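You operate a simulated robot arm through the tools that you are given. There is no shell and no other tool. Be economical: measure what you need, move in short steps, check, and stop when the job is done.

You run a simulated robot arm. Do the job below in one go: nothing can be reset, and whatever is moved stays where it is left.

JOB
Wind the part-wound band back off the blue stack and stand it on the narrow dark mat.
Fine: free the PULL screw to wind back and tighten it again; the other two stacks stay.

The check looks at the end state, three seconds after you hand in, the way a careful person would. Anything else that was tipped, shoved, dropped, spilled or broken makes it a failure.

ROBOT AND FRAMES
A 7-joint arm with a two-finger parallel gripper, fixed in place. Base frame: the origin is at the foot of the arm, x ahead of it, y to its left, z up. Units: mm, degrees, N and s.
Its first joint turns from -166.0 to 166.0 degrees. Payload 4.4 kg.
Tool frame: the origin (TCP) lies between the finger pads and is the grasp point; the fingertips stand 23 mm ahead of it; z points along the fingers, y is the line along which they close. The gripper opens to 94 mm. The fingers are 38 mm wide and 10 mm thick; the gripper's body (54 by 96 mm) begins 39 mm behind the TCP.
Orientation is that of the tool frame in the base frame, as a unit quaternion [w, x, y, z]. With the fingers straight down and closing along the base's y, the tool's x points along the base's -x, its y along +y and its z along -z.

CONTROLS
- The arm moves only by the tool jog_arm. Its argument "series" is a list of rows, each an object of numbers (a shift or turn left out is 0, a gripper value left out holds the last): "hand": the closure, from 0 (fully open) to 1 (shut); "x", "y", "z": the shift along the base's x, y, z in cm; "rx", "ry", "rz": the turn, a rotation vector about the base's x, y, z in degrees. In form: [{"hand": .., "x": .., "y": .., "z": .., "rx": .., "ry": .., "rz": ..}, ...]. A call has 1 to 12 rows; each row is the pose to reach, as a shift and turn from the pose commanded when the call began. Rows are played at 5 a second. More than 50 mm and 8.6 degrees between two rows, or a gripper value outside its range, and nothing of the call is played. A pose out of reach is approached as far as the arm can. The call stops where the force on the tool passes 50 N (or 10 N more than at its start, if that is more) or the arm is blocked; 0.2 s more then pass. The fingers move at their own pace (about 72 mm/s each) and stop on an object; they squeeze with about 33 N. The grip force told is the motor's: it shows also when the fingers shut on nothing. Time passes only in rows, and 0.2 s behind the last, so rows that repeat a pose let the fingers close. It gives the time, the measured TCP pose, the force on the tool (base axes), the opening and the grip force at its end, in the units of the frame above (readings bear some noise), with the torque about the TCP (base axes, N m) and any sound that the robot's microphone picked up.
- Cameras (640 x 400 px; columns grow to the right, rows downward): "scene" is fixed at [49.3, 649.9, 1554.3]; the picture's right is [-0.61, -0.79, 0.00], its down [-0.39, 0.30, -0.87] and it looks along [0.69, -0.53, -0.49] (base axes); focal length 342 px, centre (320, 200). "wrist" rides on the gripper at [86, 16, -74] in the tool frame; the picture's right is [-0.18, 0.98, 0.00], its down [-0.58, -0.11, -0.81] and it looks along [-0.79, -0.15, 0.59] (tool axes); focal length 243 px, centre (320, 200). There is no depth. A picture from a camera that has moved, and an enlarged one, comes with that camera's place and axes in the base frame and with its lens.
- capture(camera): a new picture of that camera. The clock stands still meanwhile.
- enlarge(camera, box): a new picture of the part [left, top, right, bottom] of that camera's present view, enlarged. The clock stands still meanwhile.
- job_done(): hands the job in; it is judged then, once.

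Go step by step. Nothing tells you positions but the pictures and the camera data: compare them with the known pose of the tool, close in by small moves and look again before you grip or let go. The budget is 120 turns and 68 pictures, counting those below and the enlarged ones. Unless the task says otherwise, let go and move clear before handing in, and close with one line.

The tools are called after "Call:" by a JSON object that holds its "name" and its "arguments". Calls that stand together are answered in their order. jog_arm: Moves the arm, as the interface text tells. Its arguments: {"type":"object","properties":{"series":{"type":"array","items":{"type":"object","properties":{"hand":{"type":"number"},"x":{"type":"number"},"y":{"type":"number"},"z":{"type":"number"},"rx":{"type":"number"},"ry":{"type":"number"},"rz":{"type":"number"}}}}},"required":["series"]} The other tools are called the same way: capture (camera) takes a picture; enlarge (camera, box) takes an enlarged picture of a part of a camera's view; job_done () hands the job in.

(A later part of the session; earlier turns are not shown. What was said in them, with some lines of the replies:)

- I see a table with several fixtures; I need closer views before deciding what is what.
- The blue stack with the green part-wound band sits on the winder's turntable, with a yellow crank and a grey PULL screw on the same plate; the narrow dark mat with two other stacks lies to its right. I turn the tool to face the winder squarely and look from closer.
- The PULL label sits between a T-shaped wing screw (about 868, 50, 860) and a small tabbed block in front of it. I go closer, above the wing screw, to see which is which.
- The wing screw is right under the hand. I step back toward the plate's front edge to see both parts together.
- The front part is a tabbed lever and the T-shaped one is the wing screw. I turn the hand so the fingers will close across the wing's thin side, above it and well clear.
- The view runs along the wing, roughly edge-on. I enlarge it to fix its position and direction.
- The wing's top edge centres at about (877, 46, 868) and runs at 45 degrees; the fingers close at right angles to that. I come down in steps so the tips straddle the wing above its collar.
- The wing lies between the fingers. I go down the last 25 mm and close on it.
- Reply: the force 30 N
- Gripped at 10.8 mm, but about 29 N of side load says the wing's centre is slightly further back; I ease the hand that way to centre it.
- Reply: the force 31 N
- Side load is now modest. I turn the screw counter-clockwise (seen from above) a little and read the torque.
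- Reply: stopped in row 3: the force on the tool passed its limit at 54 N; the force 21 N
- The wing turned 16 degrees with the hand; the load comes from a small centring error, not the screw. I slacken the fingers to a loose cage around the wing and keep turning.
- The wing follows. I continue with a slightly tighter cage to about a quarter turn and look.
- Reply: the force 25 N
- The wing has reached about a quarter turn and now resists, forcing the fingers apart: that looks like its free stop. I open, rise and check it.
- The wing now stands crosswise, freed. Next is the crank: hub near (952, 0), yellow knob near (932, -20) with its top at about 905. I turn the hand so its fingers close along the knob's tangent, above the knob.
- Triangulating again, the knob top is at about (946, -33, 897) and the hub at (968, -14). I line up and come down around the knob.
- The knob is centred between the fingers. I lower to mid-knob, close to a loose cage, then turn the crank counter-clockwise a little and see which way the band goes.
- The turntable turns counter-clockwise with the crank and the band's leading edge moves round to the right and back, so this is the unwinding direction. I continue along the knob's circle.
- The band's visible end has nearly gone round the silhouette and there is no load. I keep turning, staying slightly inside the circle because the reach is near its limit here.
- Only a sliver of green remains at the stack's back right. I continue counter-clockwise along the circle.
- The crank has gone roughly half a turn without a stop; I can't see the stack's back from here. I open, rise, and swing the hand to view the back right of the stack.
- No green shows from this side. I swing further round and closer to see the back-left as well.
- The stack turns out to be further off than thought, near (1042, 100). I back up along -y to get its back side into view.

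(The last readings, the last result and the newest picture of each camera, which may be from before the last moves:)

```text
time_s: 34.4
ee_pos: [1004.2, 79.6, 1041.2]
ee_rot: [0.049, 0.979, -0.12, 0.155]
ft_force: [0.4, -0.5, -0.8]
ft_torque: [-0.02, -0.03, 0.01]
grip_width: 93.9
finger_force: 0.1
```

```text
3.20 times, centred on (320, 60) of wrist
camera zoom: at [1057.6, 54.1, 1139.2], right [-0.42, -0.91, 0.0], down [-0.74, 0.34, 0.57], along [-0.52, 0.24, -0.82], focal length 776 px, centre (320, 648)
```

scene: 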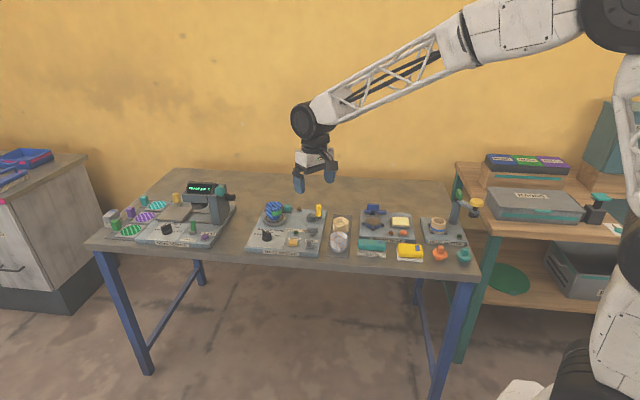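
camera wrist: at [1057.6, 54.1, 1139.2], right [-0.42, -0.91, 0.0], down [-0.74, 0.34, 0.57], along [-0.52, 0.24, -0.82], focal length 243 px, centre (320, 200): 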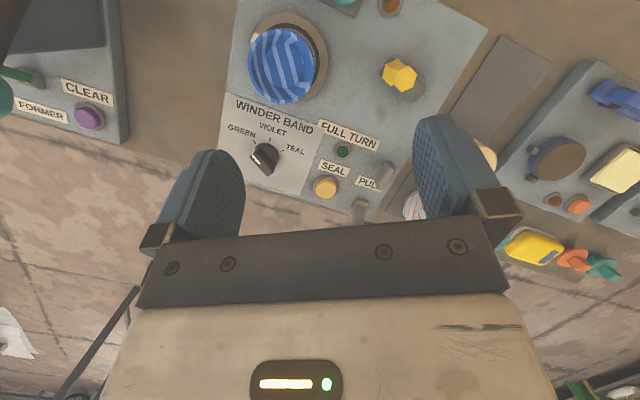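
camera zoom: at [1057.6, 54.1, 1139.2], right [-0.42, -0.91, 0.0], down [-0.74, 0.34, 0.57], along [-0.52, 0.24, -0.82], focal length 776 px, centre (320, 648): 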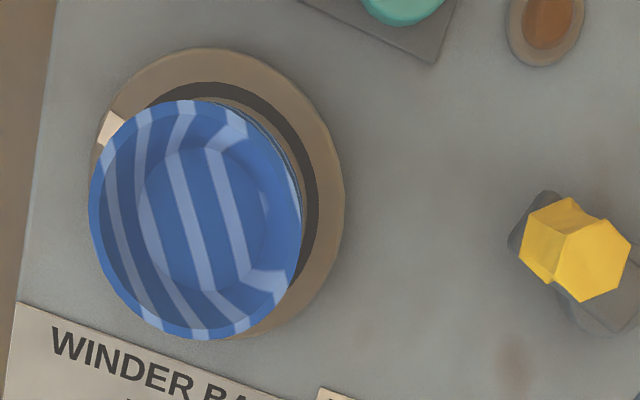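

No green anywhere on the stack now, including where the band's end would be; the band is off. Next I retighten the PULL screw: level the hand and go back over the wing.

Call:
{"name": "jog_arm", "arguments": {"series": [{"z": -1, "rx": 3, "ry": 6}, {"z": -2, "rx": 6, "ry": 12}, {"z": -3, "rx": 8, "ry": 17}, {"z": -3, "rx": 8, "ry": 17}]}}

Call:
{"name": "jog_arm", "arguments": {"series": [{"x": -3, "y": -1, "rz": -7}, {"x": -6, "y": -2, "rz": -14}, {"x": -9, "y": -3, "rz": -21}, {"x": -12.7, "y": -3.5, "rz": -28}, {"x": -12.7, "y": -3.5, "z": -2, "rz": -31, "hand": 0.4}, {"x": -12.7, "y": -3.5, "z": -6, "rz": -31}, {"x": -12.7, "y": -3.5, "z": -6, "rz": -31}]}}

Call:
{"name": "capture", "arguments": {"camera": "wrist"}}

```text
time_s: 35.4
ee_pos: [1006.9, 78.3, 1011.8]
ee_rot: [-0.002, 0.993, -0.121, -0.001]
ft_force: [-0.6, -0.5, -0.1]
ft_torque: [0.0, -0.03, -0.01]
grip_width: 94.1
finger_force: 0.1
```

```text
time_s: 37.0
ee_pos: [878.5, 41.9, 949.7]
ee_rot: [-0.002, 0.924, -0.383, 0.0]
ft_force: [-0.5, -0.8, 0.2]
ft_torque: [0.01, -0.02, 0.0]
grip_width: 56.5
finger_force: 0.1
```

```text
25 pictures are left
camera wrist: at [927.4, -31.1, 1024.4], right [-0.83, -0.56, 0.0], down [-0.33, 0.49, 0.81], along [-0.45, 0.67, -0.59], focal length 243 px, centre (320, 200)
```

wrist: 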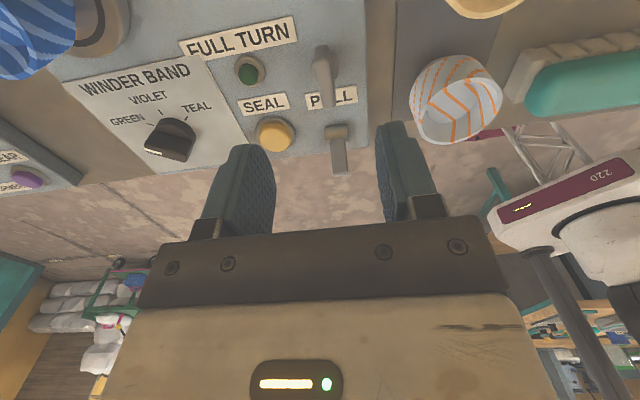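

The wing is in line with the fingers. I descend around it, close to a loose cage and turn clockwise.

Call:
{"name": "jog_arm", "arguments": {"series": [{"x": -0.15, "y": 0.36, "z": -2}, {"x": -0.15, "y": 0.36, "z": -5}, {"x": -0.15, "y": 0.36, "z": -7.8}, {"x": -0.15, "y": 0.36, "z": -7.8, "hand": 0.83}, {"x": -0.15, "y": 0.36, "z": -7.8}, {"x": -0.15, "y": 0.36, "z": -7.8}]}}

Call:
{"name": "jog_arm", "arguments": {"series": [{"hand": 0.86, "rz": -8}, {"rz": -16}, {"rz": -24}, {"rz": -32}, {"rz": -40}, {"rz": -48}, {"rz": -56}, {"rz": -64}, {"rz": -72}, {"rz": -72}]}}

Call:
{"name": "capture", "arguments": {"camera": "wrist"}}

```text
time_s: 38.4
ee_pos: [877.0, 47.5, 874.5]
ee_rot: [-0.001, 0.924, -0.382, 0.0]
ft_force: [-6.2, -12.2, 2.2]
ft_torque: [-0.23, 0.2, 0.04]
grip_width: 21.5
finger_force: 6.2
```

```text
time_s: 40.6
ee_pos: [877.2, 49.0, 875.4]
ee_rot: [0.002, -0.522, 0.853, 0.0]
ft_force: [-1.3, 0.7, -0.1]
ft_torque: [0.02, 0.0, 0.01]
grip_width: 13.6
finger_force: 0.3
```

```text
24 pictures are left
camera wrist: at [823.2, -22.8, 948.4], right [-0.79, 0.61, 0.0], down [0.36, 0.47, 0.81], along [0.5, 0.64, -0.59], focal length 243 px, centre (320, 200)
```

wrist: 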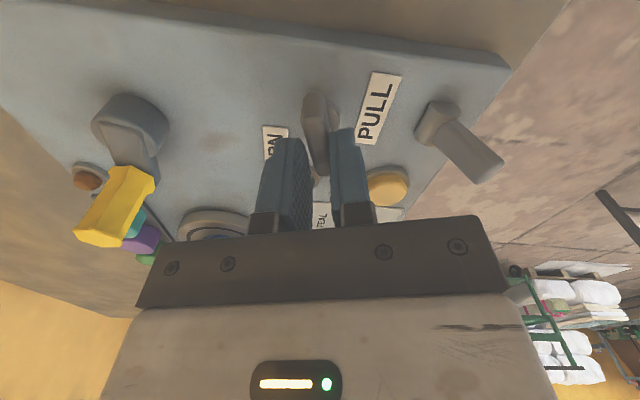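

It follows; I turn on to its original angle and a touch beyond, watching the torque.

Call:
{"name": "jog_arm", "arguments": {"series": [{"rz": -8}, {"rz": -16}, {"rz": -22}, {"rz": -26}, {"rz": -26}]}}

Call:
{"name": "enlarge", "arguments": {"camera": "scene", "box": [290, 200, 340, 250]}}

```text
time_s: 41.8
ee_pos: [877.4, 49.0, 874.6]
ee_rot: [0.001, -0.316, 0.949, -0.002]
ft_force: [12.8, -6.5, -1.5]
ft_torque: [0.05, -0.25, 0.31]
grip_width: 18.9
finger_force: 6.3
```

```text
8.00 times, centred on (315, 225) of scene
camera zoom: at [49.3, 649.9, 1554.3], right [-0.61, -0.79, 0.0], down [-0.39, 0.3, -0.87], along [0.69, -0.53, -0.49], focal length 2740 px, centre (360, 0)
```

zoom: 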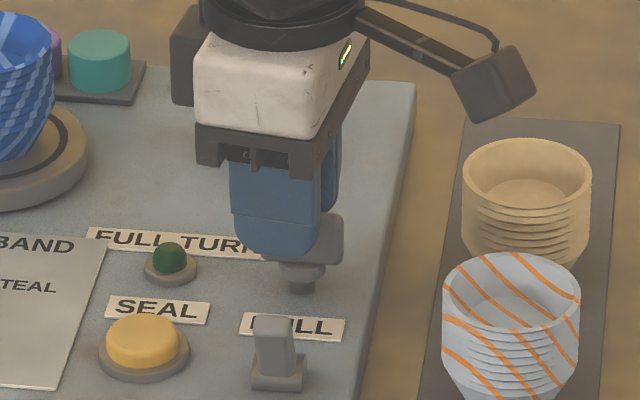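

A torque of 0.3 N m pushes back and the fingers are being spread: the screw is at its tight stop. I open, rise and compare with the starting view.

Call:
{"name": "jog_arm", "arguments": {"series": [{"hand": 0.5}, {"hand": 0.5}, {"z": 4}, {"z": 8}, {"z": 12}, {"z": 12, "hand": 0}]}}

Call:
{"name": "enlarge", "arguments": {"camera": "scene", "box": [250, 180, 350, 255]}}

```text
time_s: 43.2
ee_pos: [874.7, 45.9, 997.9]
ee_rot: [0.001, -0.317, 0.949, -0.001]
ft_force: [1.1, 0.2, 0.4]
ft_torque: [-0.04, 0.02, 0.02]
grip_width: 94.0
finger_force: 0.1
```

```text
5.33 times, centred on (300, 218) of scene
camera zoom: at [49.3, 649.9, 1554.3], right [-0.61, -0.79, 0.0], down [-0.39, 0.3, -0.87], along [0.69, -0.53, -0.49], focal length 1827 px, centre (427, 107)
```

zoom: 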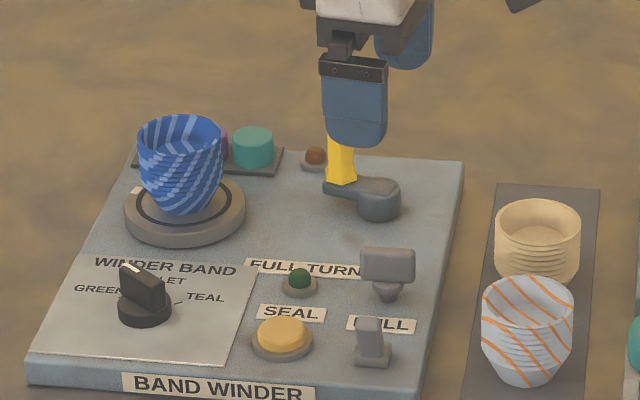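

The screw is back at its original tight position and the crank is clear. Next is the blue stack at about (1046, 97): I need the hand tilted outward for that reach, so I turn and tilt it at a safe height first.

Call:
{"name": "jog_arm", "arguments": {"series": [{"x": 0.5, "y": 0.6, "rz": -8}, {"x": 1.2, "y": 1.2, "rz": -16}, {"x": 2, "y": 1.8, "rz": -24}, {"x": 3, "y": 2.4, "rz": -32}, {"x": 4, "y": 3, "rz": -40}, {"x": 5, "y": 4, "rz": -48}, {"x": 6, "y": 4.5, "rz": -57}, {"x": 6, "y": 4.5, "rz": -57}]}}

Call:
{"name": "jog_arm", "arguments": {"series": [{"rx": -2.7, "ry": -7.5}, {"rx": -5.5, "ry": -15, "x": 1}, {"rx": -8.55, "ry": -23.5, "x": 3, "y": 0}, {"rx": -8.55, "ry": -23.5, "x": 6, "y": 0, "hand": 0.1}, {"rx": -8.55, "ry": -23.5, "x": 6}]}}

Call:
{"name": "capture", "arguments": {"camera": "wrist"}}

```text
refused: row 7 steps farther than a row can; nothing moved
```

```text
refused: row 3 steps farther than a row can; nothing moved
```

```text
21 pictures are left
camera wrist: at [795.4, 5.5, 1071.6], right [-0.44, 0.9, 0.0], down [0.53, 0.26, 0.81], along [0.72, 0.36, -0.59], focal length 243 px, centre (320, 200)
```

wrist: 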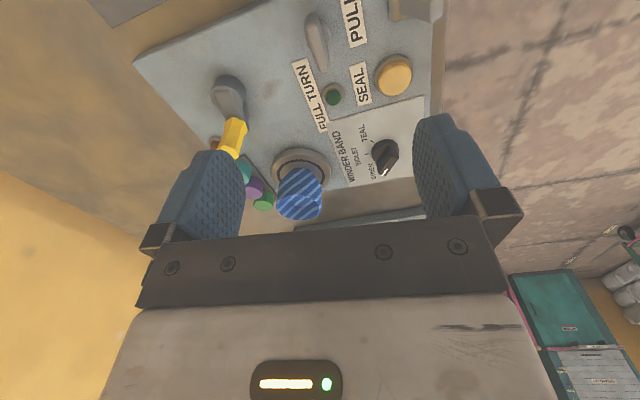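

A row was too big a step; nothing moved. I repeat with smaller turns.

Call:
{"name": "jog_arm", "arguments": {"series": [{"x": 0.5, "y": 0.6, "rz": -8}, {"x": 1.2, "y": 1.2, "rz": -16}, {"x": 2, "y": 1.8, "rz": -24}, {"x": 3, "y": 2.4, "rz": -32}, {"x": 4, "y": 3, "rz": -40}, {"x": 5, "y": 4, "rz": -48}, {"x": 6, "y": 4.5, "rz": -56}, {"x": 6, "y": 4.5, "rz": -57}]}}

Call:
{"name": "jog_arm", "arguments": {"series": [{"rx": -2.7, "ry": -7.5}, {"rx": -5.5, "ry": -15, "x": 1}, {"rx": -8, "ry": -22, "x": 3}, {"rx": -8.55, "ry": -23.5, "x": 6, "hand": 0.1}, {"rx": -8.55, "ry": -23.5, "x": 6}]}}

Call:
{"name": "capture", "arguments": {"camera": "wrist"}}

```text
time_s: 45.0
ee_pos: [937.9, 91.9, 994.0]
ee_rot: [0.0, 0.174, 0.985, -0.002]
ft_force: [0.7, -0.3, 0.2]
ft_torque: [0.0, -0.01, 0.0]
grip_width: 94.0
finger_force: 0.0
```

```text
time_s: 46.2
ee_pos: [999.0, 91.9, 994.9]
ee_rot: [0.214, 0.17, 0.961, -0.039]
ft_force: [0.0, -0.6, -0.2]
ft_torque: [0.0, -0.02, -0.01]
grip_width: 84.8
finger_force: 0.1
```

```text
20 pictures are left
camera wrist: at [901.2, 144.3, 1025.1], right [0.49, 0.87, 0.08], down [0.14, -0.16, 0.98], along [0.86, -0.47, -0.2], focal length 243 px, centre (320, 200)
```

wrist: 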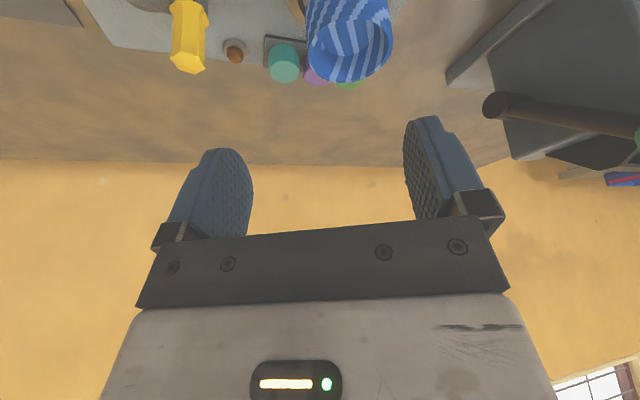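

Tilted fine with room to spare. I move over the stack, still above its rim, and look.

Call:
{"name": "jog_arm", "arguments": {"series": [{"x": 2.2, "y": 0.3}, {"x": 4.3, "y": 0.6}, {"x": 4.3, "y": 0.6, "z": -4.5}, {"x": 4.3, "y": 0.6, "z": -4.5}]}}

Call:
{"name": "capture", "arguments": {"camera": "wrist"}}

Call:
{"name": "enlarge", "arguments": {"camera": "scene", "box": [245, 170, 325, 235]}}

```text
time_s: 47.2
ee_pos: [1041.4, 99.4, 948.5]
ee_rot: [0.213, 0.17, 0.961, -0.039]
ft_force: [0.1, -0.6, -0.5]
ft_torque: [-0.02, 0.03, -0.01]
grip_width: 84.4
finger_force: 0.0
```

```text
19 pictures are left
camera wrist: at [943.2, 150.9, 978.0], right [0.49, 0.87, 0.08], down [0.14, -0.16, 0.98], along [0.86, -0.47, -0.2], focal length 243 px, centre (320, 200)
```

wrist: 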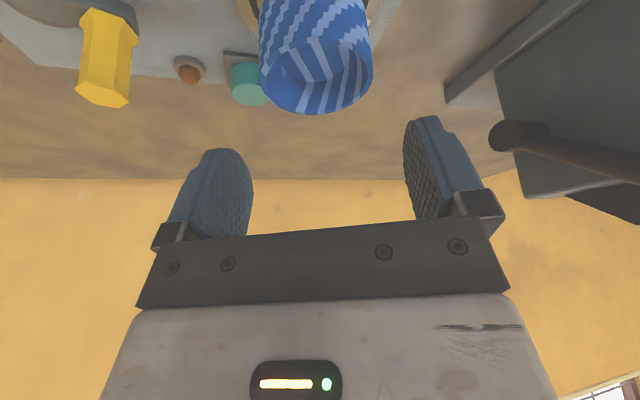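

```text
6.15 times, centred on (285, 202) of scene
camera zoom: at [49.3, 649.9, 1554.3], right [-0.61, -0.79, 0.0], down [-0.39, 0.3, -0.87], along [0.69, -0.53, -0.49], focal length 2108 px, centre (535, 185)
```

zoom: 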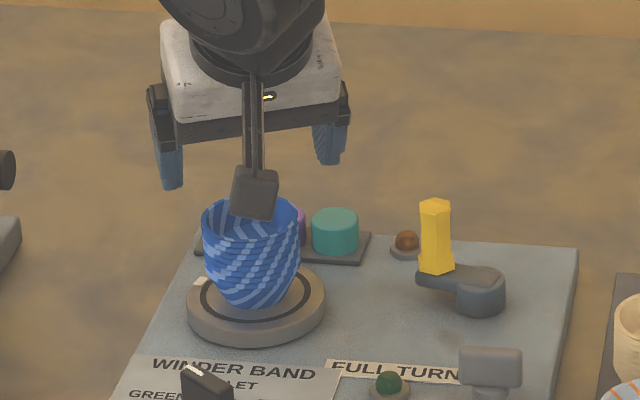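

The rim is centred between the fingers. I go straight down until the fingers straddle the stack, keeping the tips above the turntable.

Call:
{"name": "jog_arm", "arguments": {"series": [{"z": -2}, {"z": -4}, {"z": -5.5}, {"z": -6.5, "x": 0.05, "y": 0.1}, {"z": -6.5, "x": 0.05, "y": 0.1}]}}

Call:
{"name": "capture", "arguments": {"camera": "wrist"}}

Call:
{"name": "enlarge", "arguments": {"camera": "scene", "box": [245, 170, 325, 235]}}

```text
time_s: 48.4
ee_pos: [1040.8, 100.8, 885.0]
ee_rot: [0.215, 0.17, 0.961, -0.039]
ft_force: [0.0, 0.7, -0.5]
ft_torque: [0.01, -0.01, 0.01]
grip_width: 84.5
finger_force: 0.1
```

```text
17 pictures are left
camera wrist: at [943.7, 152.3, 914.2], right [0.49, 0.87, 0.08], down [0.14, -0.16, 0.98], along [0.86, -0.47, -0.2], focal length 243 px, centre (320, 200)
```

wrist: 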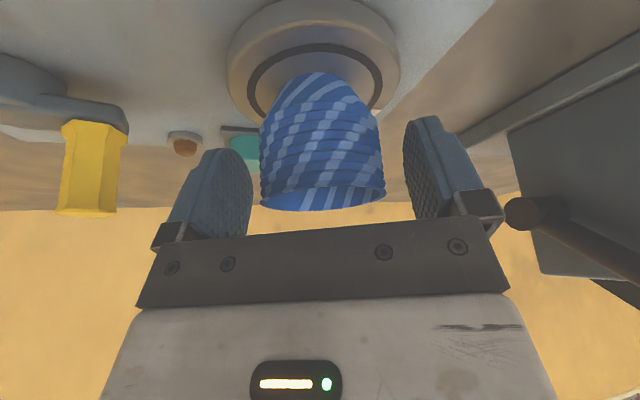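

```text
6.15 times, centred on (285, 202) of scene
camera zoom: at [49.3, 649.9, 1554.3], right [-0.61, -0.79, 0.0], down [-0.39, 0.3, -0.87], along [0.69, -0.53, -0.49], focal length 2108 px, centre (535, 185)
```

zoom: 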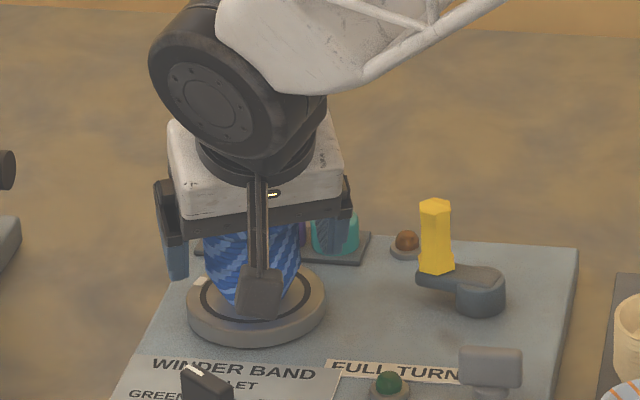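

The stack sits midway between the fingers. I go 5 mm lower and close gently on it.

Call:
{"name": "jog_arm", "arguments": {"series": [{"z": -0.5}, {"z": -0.5, "hand": 0.3}, {"z": -0.5, "hand": 0.4}, {"z": -0.5, "hand": 1}, {"z": -0.5, "hand": 1}, {"z": -0.5}]}}

Call:
{"name": "capture", "arguments": {"camera": "wrist"}}

```text
time_s: 49.8
ee_pos: [1042.7, 99.1, 879.4]
ee_rot: [0.214, 0.17, 0.961, -0.039]
ft_force: [1.4, 1.4, 1.0]
ft_torque: [0.02, -0.02, 0.01]
grip_width: 58.9
finger_force: 33.3
```

```text
15 pictures are left
camera wrist: at [943.3, 151.9, 909.4], right [0.49, 0.87, 0.08], down [0.14, -0.16, 0.98], along [0.86, -0.47, -0.2], focal length 243 px, centre (320, 200)
```

wrist: 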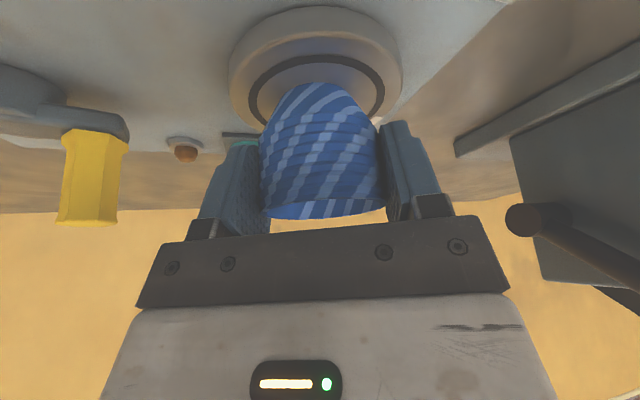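

Gripped at 58.9 mm with no side load. I lift a little and check.

Call:
{"name": "jog_arm", "arguments": {"series": [{"z": 1}, {"z": 3}, {"z": 6}, {"z": 9}, {"z": 9}]}}

Call:
{"name": "enlarge", "arguments": {"camera": "scene", "box": [245, 160, 365, 255]}}

Call:
{"name": "capture", "arguments": {"camera": "wrist"}}

```text
time_s: 51.0
ee_pos: [1039.4, 100.7, 973.7]
ee_rot: [0.213, 0.17, 0.961, -0.039]
ft_force: [0.8, 0.1, -0.4]
ft_torque: [0.01, -0.02, 0.0]
grip_width: 0.0
finger_force: 32.6
```

```text
4.21 times, centred on (305, 208) of scene
camera zoom: at [49.3, 649.9, 1554.3], right [-0.61, -0.79, 0.0], down [-0.39, 0.3, -0.87], along [0.69, -0.53, -0.49], focal length 1442 px, centre (383, 168)
```

zoom: 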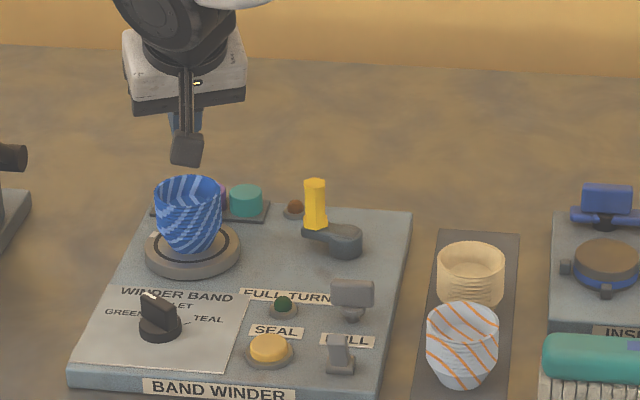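

```text
13 pictures are left
camera wrist: at [940.4, 154.0, 1003.3], right [0.49, 0.87, 0.08], down [0.14, -0.16, 0.98], along [0.86, -0.47, -0.2], focal length 243 px, centre (320, 200)
```

wrist: 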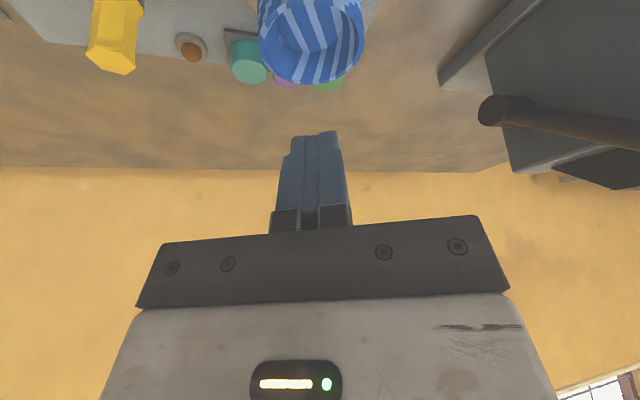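

The fingers slipped off; the stack still stands on the turntable. I open, go back down a little lower, regrip and lift very slowly while reading the forces.

Call:
{"name": "jog_arm", "arguments": {"series": [{"hand": 0.1}, {"hand": 0.1}, {"hand": 0.1, "z": -1}, {"z": -5}, {"z": -8, "x": 0.15}, {"z": -9.7, "x": 0.15}, {"z": -9.7, "x": 0.15}]}}

Call:
{"name": "capture", "arguments": {"camera": "wrist"}}

```text
time_s: 52.6
ee_pos: [1040.9, 103.5, 872.2]
ee_rot: [0.213, 0.17, 0.961, -0.038]
ft_force: [-0.6, -1.1, 0.2]
ft_torque: [-0.01, 0.02, 0.01]
grip_width: 84.5
finger_force: 0.1
```

```text
12 pictures are left
camera wrist: at [942.1, 154.7, 901.5], right [0.49, 0.87, 0.08], down [0.14, -0.16, 0.98], along [0.86, -0.47, -0.2], focal length 243 px, centre (320, 200)
```

wrist: 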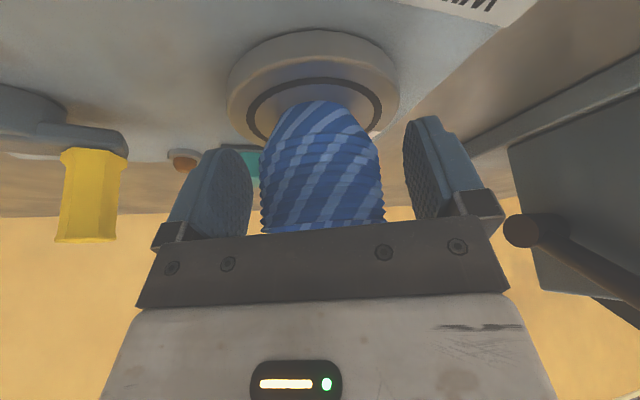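

The fingers now reach well down the ridged part. I close, then lift in millimetre steps.

Call:
{"name": "jog_arm", "arguments": {"series": [{"hand": 0.35}, {"hand": 1}, {"hand": 1}, {"hand": 1}, {"hand": 1}, {"hand": 1}]}}

Call:
{"name": "jog_arm", "arguments": {"series": [{"z": 0.1}, {"z": 0.2}, {"z": 0.3}, {"z": 0.4}, {"z": 0.5}, {"z": 0.6}]}}

```text
time_s: 54.0
ee_pos: [1041.0, 103.3, 871.0]
ee_rot: [0.214, 0.169, 0.961, -0.039]
ft_force: [-0.4, -1.4, 1.0]
ft_torque: [-0.03, -0.01, -0.02]
grip_width: 59.3
finger_force: 33.2
```

```text
time_s: 55.4
ee_pos: [1043.2, 100.3, 879.0]
ee_rot: [0.214, 0.169, 0.961, -0.039]
ft_force: [0.4, -0.2, -1.2]
ft_torque: [0.03, -0.03, -0.02]
grip_width: 59.3
finger_force: 32.9
```

Call:
{"name": "capture", "arguments": {"camera": "wrist"}}

```text
11 pictures are left
camera wrist: at [944.1, 152.6, 908.2], right [0.49, 0.87, 0.08], down [0.14, -0.16, 0.98], along [0.86, -0.47, -0.2], focal length 243 px, centre (320, 200)
```

wrist: 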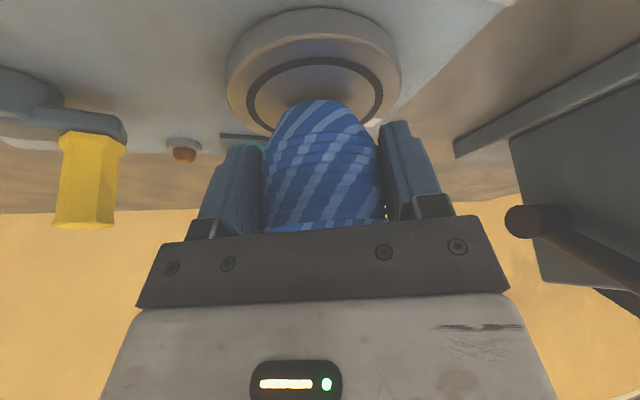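

The stack has come up with the hand this time. I keep lifting gently.

Call:
{"name": "jog_arm", "arguments": {"series": [{"z": 0.2}, {"z": 0.5}, {"z": 0.9}, {"z": 1.4}, {"z": 1.9}, {"z": 2.4}, {"z": 2.9}, {"z": 3.4}, {"z": 3.9}, {"z": 4.4}, {"z": 4.8}, {"z": 5}]}}

Call:
{"name": "jog_arm", "arguments": {"series": [{"z": 0.2}, {"z": 0.5}, {"z": 0.9}, {"z": 1.4}, {"z": 1.9}, {"z": 2.4}, {"z": 2.8}, {"z": 3}]}}

Call:
{"name": "enlarge", "arguments": {"camera": "scene", "box": [245, 150, 365, 255]}}

```text
time_s: 58.0
ee_pos: [1041.5, 99.3, 927.4]
ee_rot: [0.214, 0.17, 0.961, -0.04]
ft_force: [0.4, -0.1, -1.6]
ft_torque: [0.02, 0.04, -0.02]
grip_width: 59.2
finger_force: 33.2
```

```text
time_s: 59.8
ee_pos: [1042.0, 101.1, 957.6]
ee_rot: [0.213, 0.17, 0.961, -0.039]
ft_force: [0.2, -0.1, -0.9]
ft_torque: [0.0, 0.0, 0.02]
grip_width: 59.4
finger_force: 33.3
```

```text
3.81 times, centred on (305, 202) of scene
camera zoom: at [49.3, 649.9, 1554.3], right [-0.61, -0.79, 0.0], down [-0.39, 0.3, -0.87], along [0.69, -0.53, -0.49], focal length 1305 px, centre (377, 190)
```

zoom: 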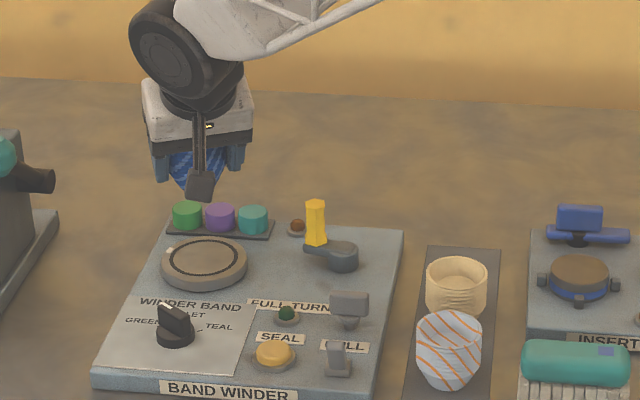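

The stack is safely in hand. To set it at the mat's free far end (about 916, -126) with the tilted hand's body over empty table rather than over its neighbours, I swing over there at height while turning the hand about 155 degrees.

Call:
{"name": "jog_arm", "arguments": {"series": [{"z": 0.6}, {"x": -0.5, "y": -1, "z": 1.2, "rz": 5}, {"x": -1.5, "y": -3, "z": 1.5, "rz": 12}, {"x": -2.7, "y": -5, "z": 1.5, "rz": 19}, {"x": -3.9, "y": -7, "z": 1.5, "rz": 26}, {"x": -5, "y": -9, "z": 1.5, "rz": 33}, {"x": -6.1, "y": -11, "z": 1.5, "rz": 40}, {"x": -7.2, "y": -13, "z": 1.5, "rz": 47}, {"x": -8.3, "y": -15, "z": 1.5, "rz": 54}, {"x": -9.4, "y": -17, "z": 1.5, "rz": 61}, {"x": -10.4, "y": -18.5, "z": 1.5, "rz": 67}, {"x": -10.8, "y": -19.2, "z": 1.5, "rz": 70}]}}

Call:
{"name": "jog_arm", "arguments": {"series": [{"x": -0.2, "y": -0.5, "rz": 4}, {"x": -0.5, "y": -1, "rz": 11}, {"x": -0.8, "y": -1.5, "rz": 19}, {"x": -1.1, "y": -2, "rz": 27}, {"x": -1.4, "y": -2.5, "rz": 35}, {"x": -1.8, "y": -3, "rz": 43}, {"x": -1.8, "y": -3.5, "rz": 51}, {"x": -1.8, "y": -3.5, "rz": 59}, {"x": -1.8, "y": -3.5, "rz": 67}, {"x": -1.8, "y": -3.5, "rz": 75}, {"x": -1.8, "y": -3.5, "rz": 82}, {"x": -1.8, "y": -3.5, "rz": 85}]}}

Call:
{"name": "capture", "arguments": {"camera": "wrist"}}

Call:
{"name": "enlarge", "arguments": {"camera": "scene", "box": [280, 160, 400, 260]}}

```text
time_s: 62.4
ee_pos: [934.5, -92.9, 975.2]
ee_rot: [0.196, -0.413, 0.884, 0.091]
ft_force: [0.4, -0.2, -1.7]
ft_torque: [0.0, 0.01, 0.0]
grip_width: 59.2
finger_force: 32.9
```

```text
time_s: 65.0
ee_pos: [916.8, -127.4, 972.8]
ee_rot: [-0.084, 0.902, -0.374, -0.201]
ft_force: [-0.6, 0.3, -1.3]
ft_torque: [-0.04, 0.01, 0.0]
grip_width: 59.1
finger_force: 33.0
```

```text
9 pictures are left
camera wrist: at [981.9, -217.5, 1002.1], right [-0.81, -0.58, 0.08], down [-0.05, 0.21, 0.98], along [-0.58, 0.79, -0.2], focal length 243 px, centre (320, 200)
```

wrist: 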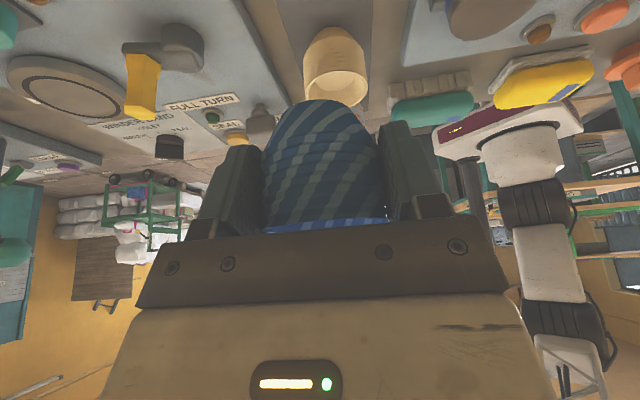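

```text
4.00 times, centred on (340, 210) of scene
camera zoom: at [49.3, 649.9, 1554.3], right [-0.61, -0.79, 0.0], down [-0.39, 0.3, -0.87], along [0.69, -0.53, -0.49], focal length 1370 px, centre (240, 160)
```

zoom: 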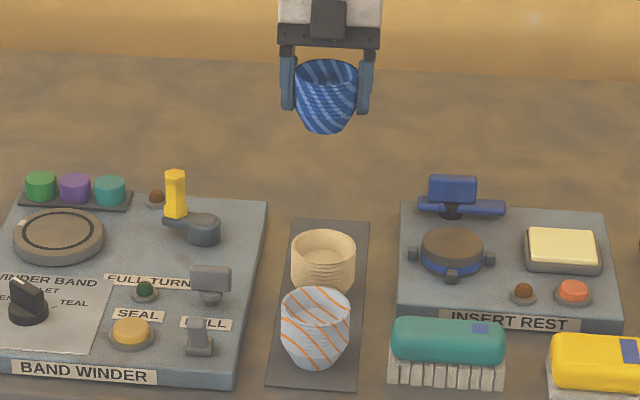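

The stack hangs upright with no green on it, over the mat's far end. I shift about a centimetre to centre it on the mat and come down in steps, first to well above contact.

Call:
{"name": "jog_arm", "arguments": {"series": [{"x": -0.5}, {"x": -1.1, "z": -1}, {"x": -1.1, "z": -3}, {"x": -1.1, "z": -5}, {"x": -1.1, "z": -7}, {"x": -1.1, "z": -9}, {"x": -1.1, "z": -10.5}, {"x": -1.1, "z": -11.2}, {"x": -1.1, "z": -11.2}]}}

Call:
{"name": "enlarge", "arguments": {"camera": "scene", "box": [320, 185, 380, 235]}}

```text
time_s: 67.0
ee_pos: [905.4, -126.0, 861.7]
ee_rot: [-0.084, 0.902, -0.374, -0.2]
ft_force: [0.9, -0.5, -0.6]
ft_torque: [-0.01, -0.01, 0.01]
grip_width: 59.7
finger_force: 33.1
```

```text
8.00 times, centred on (350, 210) of scene
camera zoom: at [49.3, 649.9, 1554.3], right [-0.61, -0.79, 0.0], down [-0.39, 0.3, -0.87], along [0.69, -0.53, -0.49], focal length 2740 px, centre (80, 120)
```

zoom: 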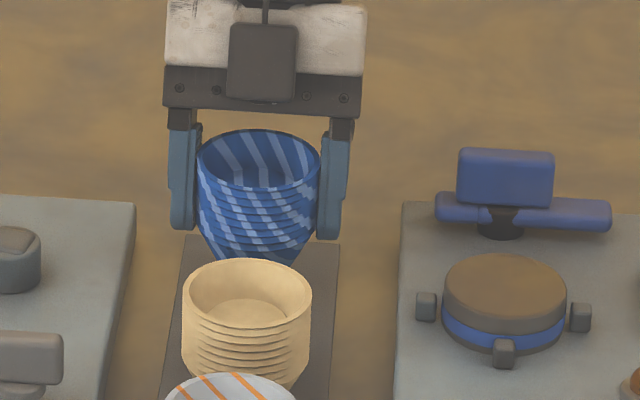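

Well centred across the mat, clear of the cream stack and both plates. I lower in 2 mm steps until I feel the mat.

Call:
{"name": "jog_arm", "arguments": {"series": [{"z": -0.3}, {"z": -0.6}, {"z": -0.9}, {"z": -1.1}, {"z": -1.3}, {"z": -1.5}, {"z": -1.5}]}}

Call:
{"name": "jog_arm", "arguments": {"series": [{"z": -0.1}, {"z": -0.2}, {"z": -0.3}, {"z": -0.4}, {"z": -0.4}]}}

```text
time_s: 68.6
ee_pos: [906.3, -126.6, 846.1]
ee_rot: [-0.084, 0.902, -0.374, -0.201]
ft_force: [-0.2, 0.1, -0.1]
ft_torque: [-0.03, -0.04, 0.03]
grip_width: 59.3
finger_force: 32.9
```

```text
time_s: 69.8
ee_pos: [905.5, -125.8, 841.6]
ee_rot: [-0.084, 0.902, -0.373, -0.201]
ft_force: [0.5, -0.4, -1.1]
ft_torque: [-0.03, -0.03, 0.02]
grip_width: 59.1
finger_force: 32.8
```

Call:
{"name": "jog_arm", "arguments": {"series": [{"z": -0.1}, {"z": -0.2}, {"z": -0.3}, {"z": -0.3}]}}

Call:
{"name": "enlarge", "arguments": {"camera": "wrist", "box": [170, 40, 470, 250]}}

```text
time_s: 70.8
ee_pos: [906.3, -125.1, 839.4]
ee_rot: [-0.084, 0.902, -0.374, -0.2]
ft_force: [-0.7, -0.4, -1.5]
ft_torque: [-0.03, -0.02, 0.01]
grip_width: 59.3
finger_force: 33.0
```

```text
1.90 times, centred on (320, 145) of wrist
camera zoom: at [971.9, -216.7, 869.6], right [-0.81, -0.58, 0.08], down [-0.05, 0.21, 0.98], along [-0.58, 0.79, -0.2], focal length 462 px, centre (320, 305)
```

zoom: 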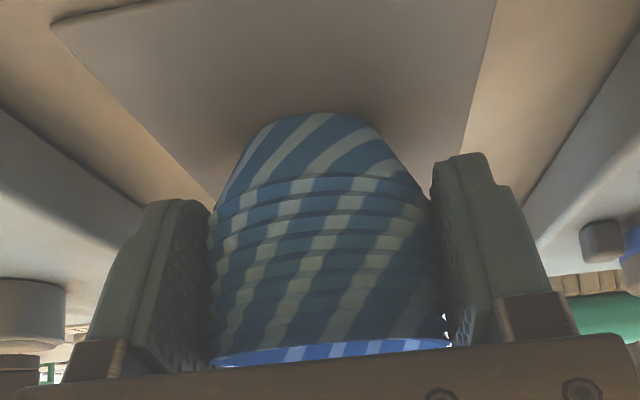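

Very near the mat now. I go on in 1 mm steps watching the vertical force.

Call:
{"name": "jog_arm", "arguments": {"series": [{"z": -0.1}, {"z": -0.2}, {"z": -0.2}]}}

Call:
{"name": "jog_arm", "arguments": {"series": [{"z": -0.1}, {"z": -0.2}, {"z": -0.2}]}}

```text
time_s: 71.6
ee_pos: [905.0, -125.3, 838.4]
ee_rot: [-0.084, 0.902, -0.374, -0.201]
ft_force: [-2.5, 3.0, 19.9]
ft_torque: [0.28, 0.49, -0.03]
grip_width: 59.3
finger_force: 32.7
```

```text
time_s: 72.4
ee_pos: [906.3, -126.6, 835.8]
ee_rot: [-0.085, 0.902, -0.374, -0.199]
ft_force: [11.0, 8.2, 31.2]
ft_torque: [0.28, -0.09, -0.03]
grip_width: 59.7
finger_force: 32.9
```

Contact is clear. I ease back up 2.5 mm to relieve the press, then open gently.

Call:
{"name": "jog_arm", "arguments": {"series": [{"z": 0.15}, {"z": 0.25}, {"z": 0.25}]}}

Call:
{"name": "jog_arm", "arguments": {"series": [{"hand": 0.34}, {"hand": 0.3}, {"hand": 0.24}, {"hand": 0.2}, {"hand": 0.2}]}}

Call:
{"name": "enlarge", "arguments": {"camera": "scene", "box": [320, 185, 380, 235]}}

```text
time_s: 73.2
ee_pos: [905.1, -127.0, 834.9]
ee_rot: [-0.084, 0.901, -0.375, -0.201]
ft_force: [-0.7, 0.2, -1.6]
ft_torque: [-0.01, -0.03, -0.01]
grip_width: 59.4
finger_force: 32.8
```

```text
time_s: 74.4
ee_pos: [906.0, -126.4, 838.4]
ee_rot: [-0.084, 0.902, -0.374, -0.2]
ft_force: [-0.4, -0.7, -0.5]
ft_torque: [-0.02, 0.01, 0.01]
grip_width: 75.4
finger_force: 0.1
```

```text
8.00 times, centred on (350, 210) of scene
camera zoom: at [49.3, 649.9, 1554.3], right [-0.61, -0.79, 0.0], down [-0.39, 0.3, -0.87], along [0.69, -0.53, -0.49], focal length 2740 px, centre (80, 120)
```

zoom: 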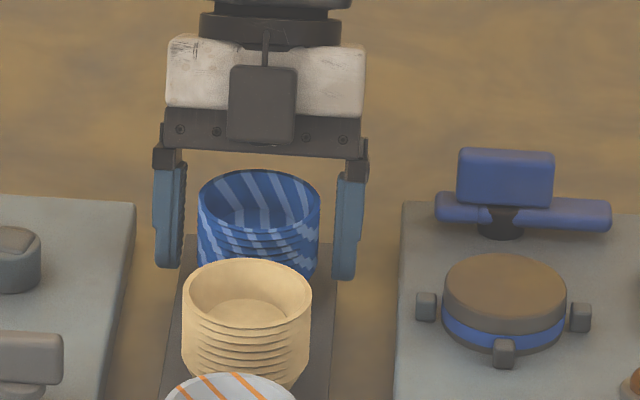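

Released and standing upright on the mat. I rise straight up, clear of it, and check the whole scene.

Call:
{"name": "jog_arm", "arguments": {"series": [{"z": 1}, {"z": 3}, {"z": 6}, {"z": 10}, {"z": 14}, {"z": 17}]}}

Call:
{"name": "jog_arm", "arguments": {"series": [{"z": 4}, {"z": 8, "x": -2}, {"z": 12, "x": -6}, {"z": 12, "x": -10}, {"z": 12, "x": -14}, {"z": 12, "x": -14}]}}

Call:
{"name": "enlarge", "arguments": {"camera": "scene", "box": [240, 180, 400, 270]}}

Call:
{"name": "capture", "arguments": {"camera": "wrist"}}

```text
time_s: 75.8
ee_pos: [902.2, -128.8, 1006.2]
ee_rot: [-0.085, 0.901, -0.375, -0.201]
ft_force: [-0.9, 0.6, -0.4]
ft_torque: [0.02, 0.07, 0.01]
grip_width: 74.9
finger_force: 0.1
```

```text
refused: row 3 steps farther than a row can; nothing moved
```

```text
4.00 times, centred on (320, 225) of scene
camera zoom: at [49.3, 649.9, 1554.3], right [-0.61, -0.79, 0.0], down [-0.39, 0.3, -0.87], along [0.69, -0.53, -0.49], focal length 1370 px, centre (320, 100)
```

zoom: 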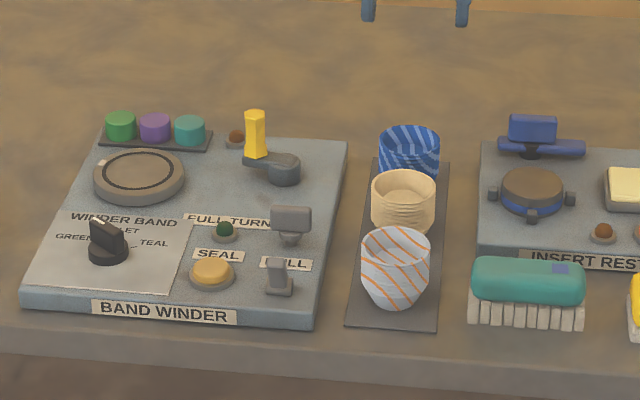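

```text
3 pictures are left
camera wrist: at [969.6, -217.4, 1036.5], right [-0.81, -0.58, 0.08], down [-0.05, 0.21, 0.98], along [-0.58, 0.79, -0.2], focal length 243 px, centre (320, 200)
```

wrist: 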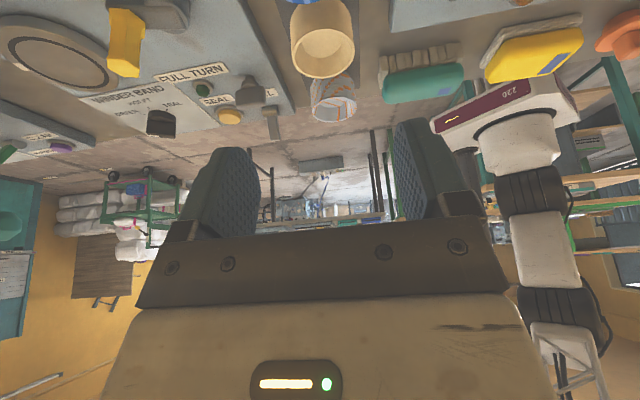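

The blue stack stands bare on the mat's far end, the PULL screw is back at its tight position, the other two stacks have not moved and the hand is clear. I hand in.

Call:
{"name": "job_done", "arguments": {}}

```text
The job is handed in.
```

The band is wound back off the blue stack, which now stands on the narrow dark mat; the PULL screw is tight again and the other two stacks were left in place.
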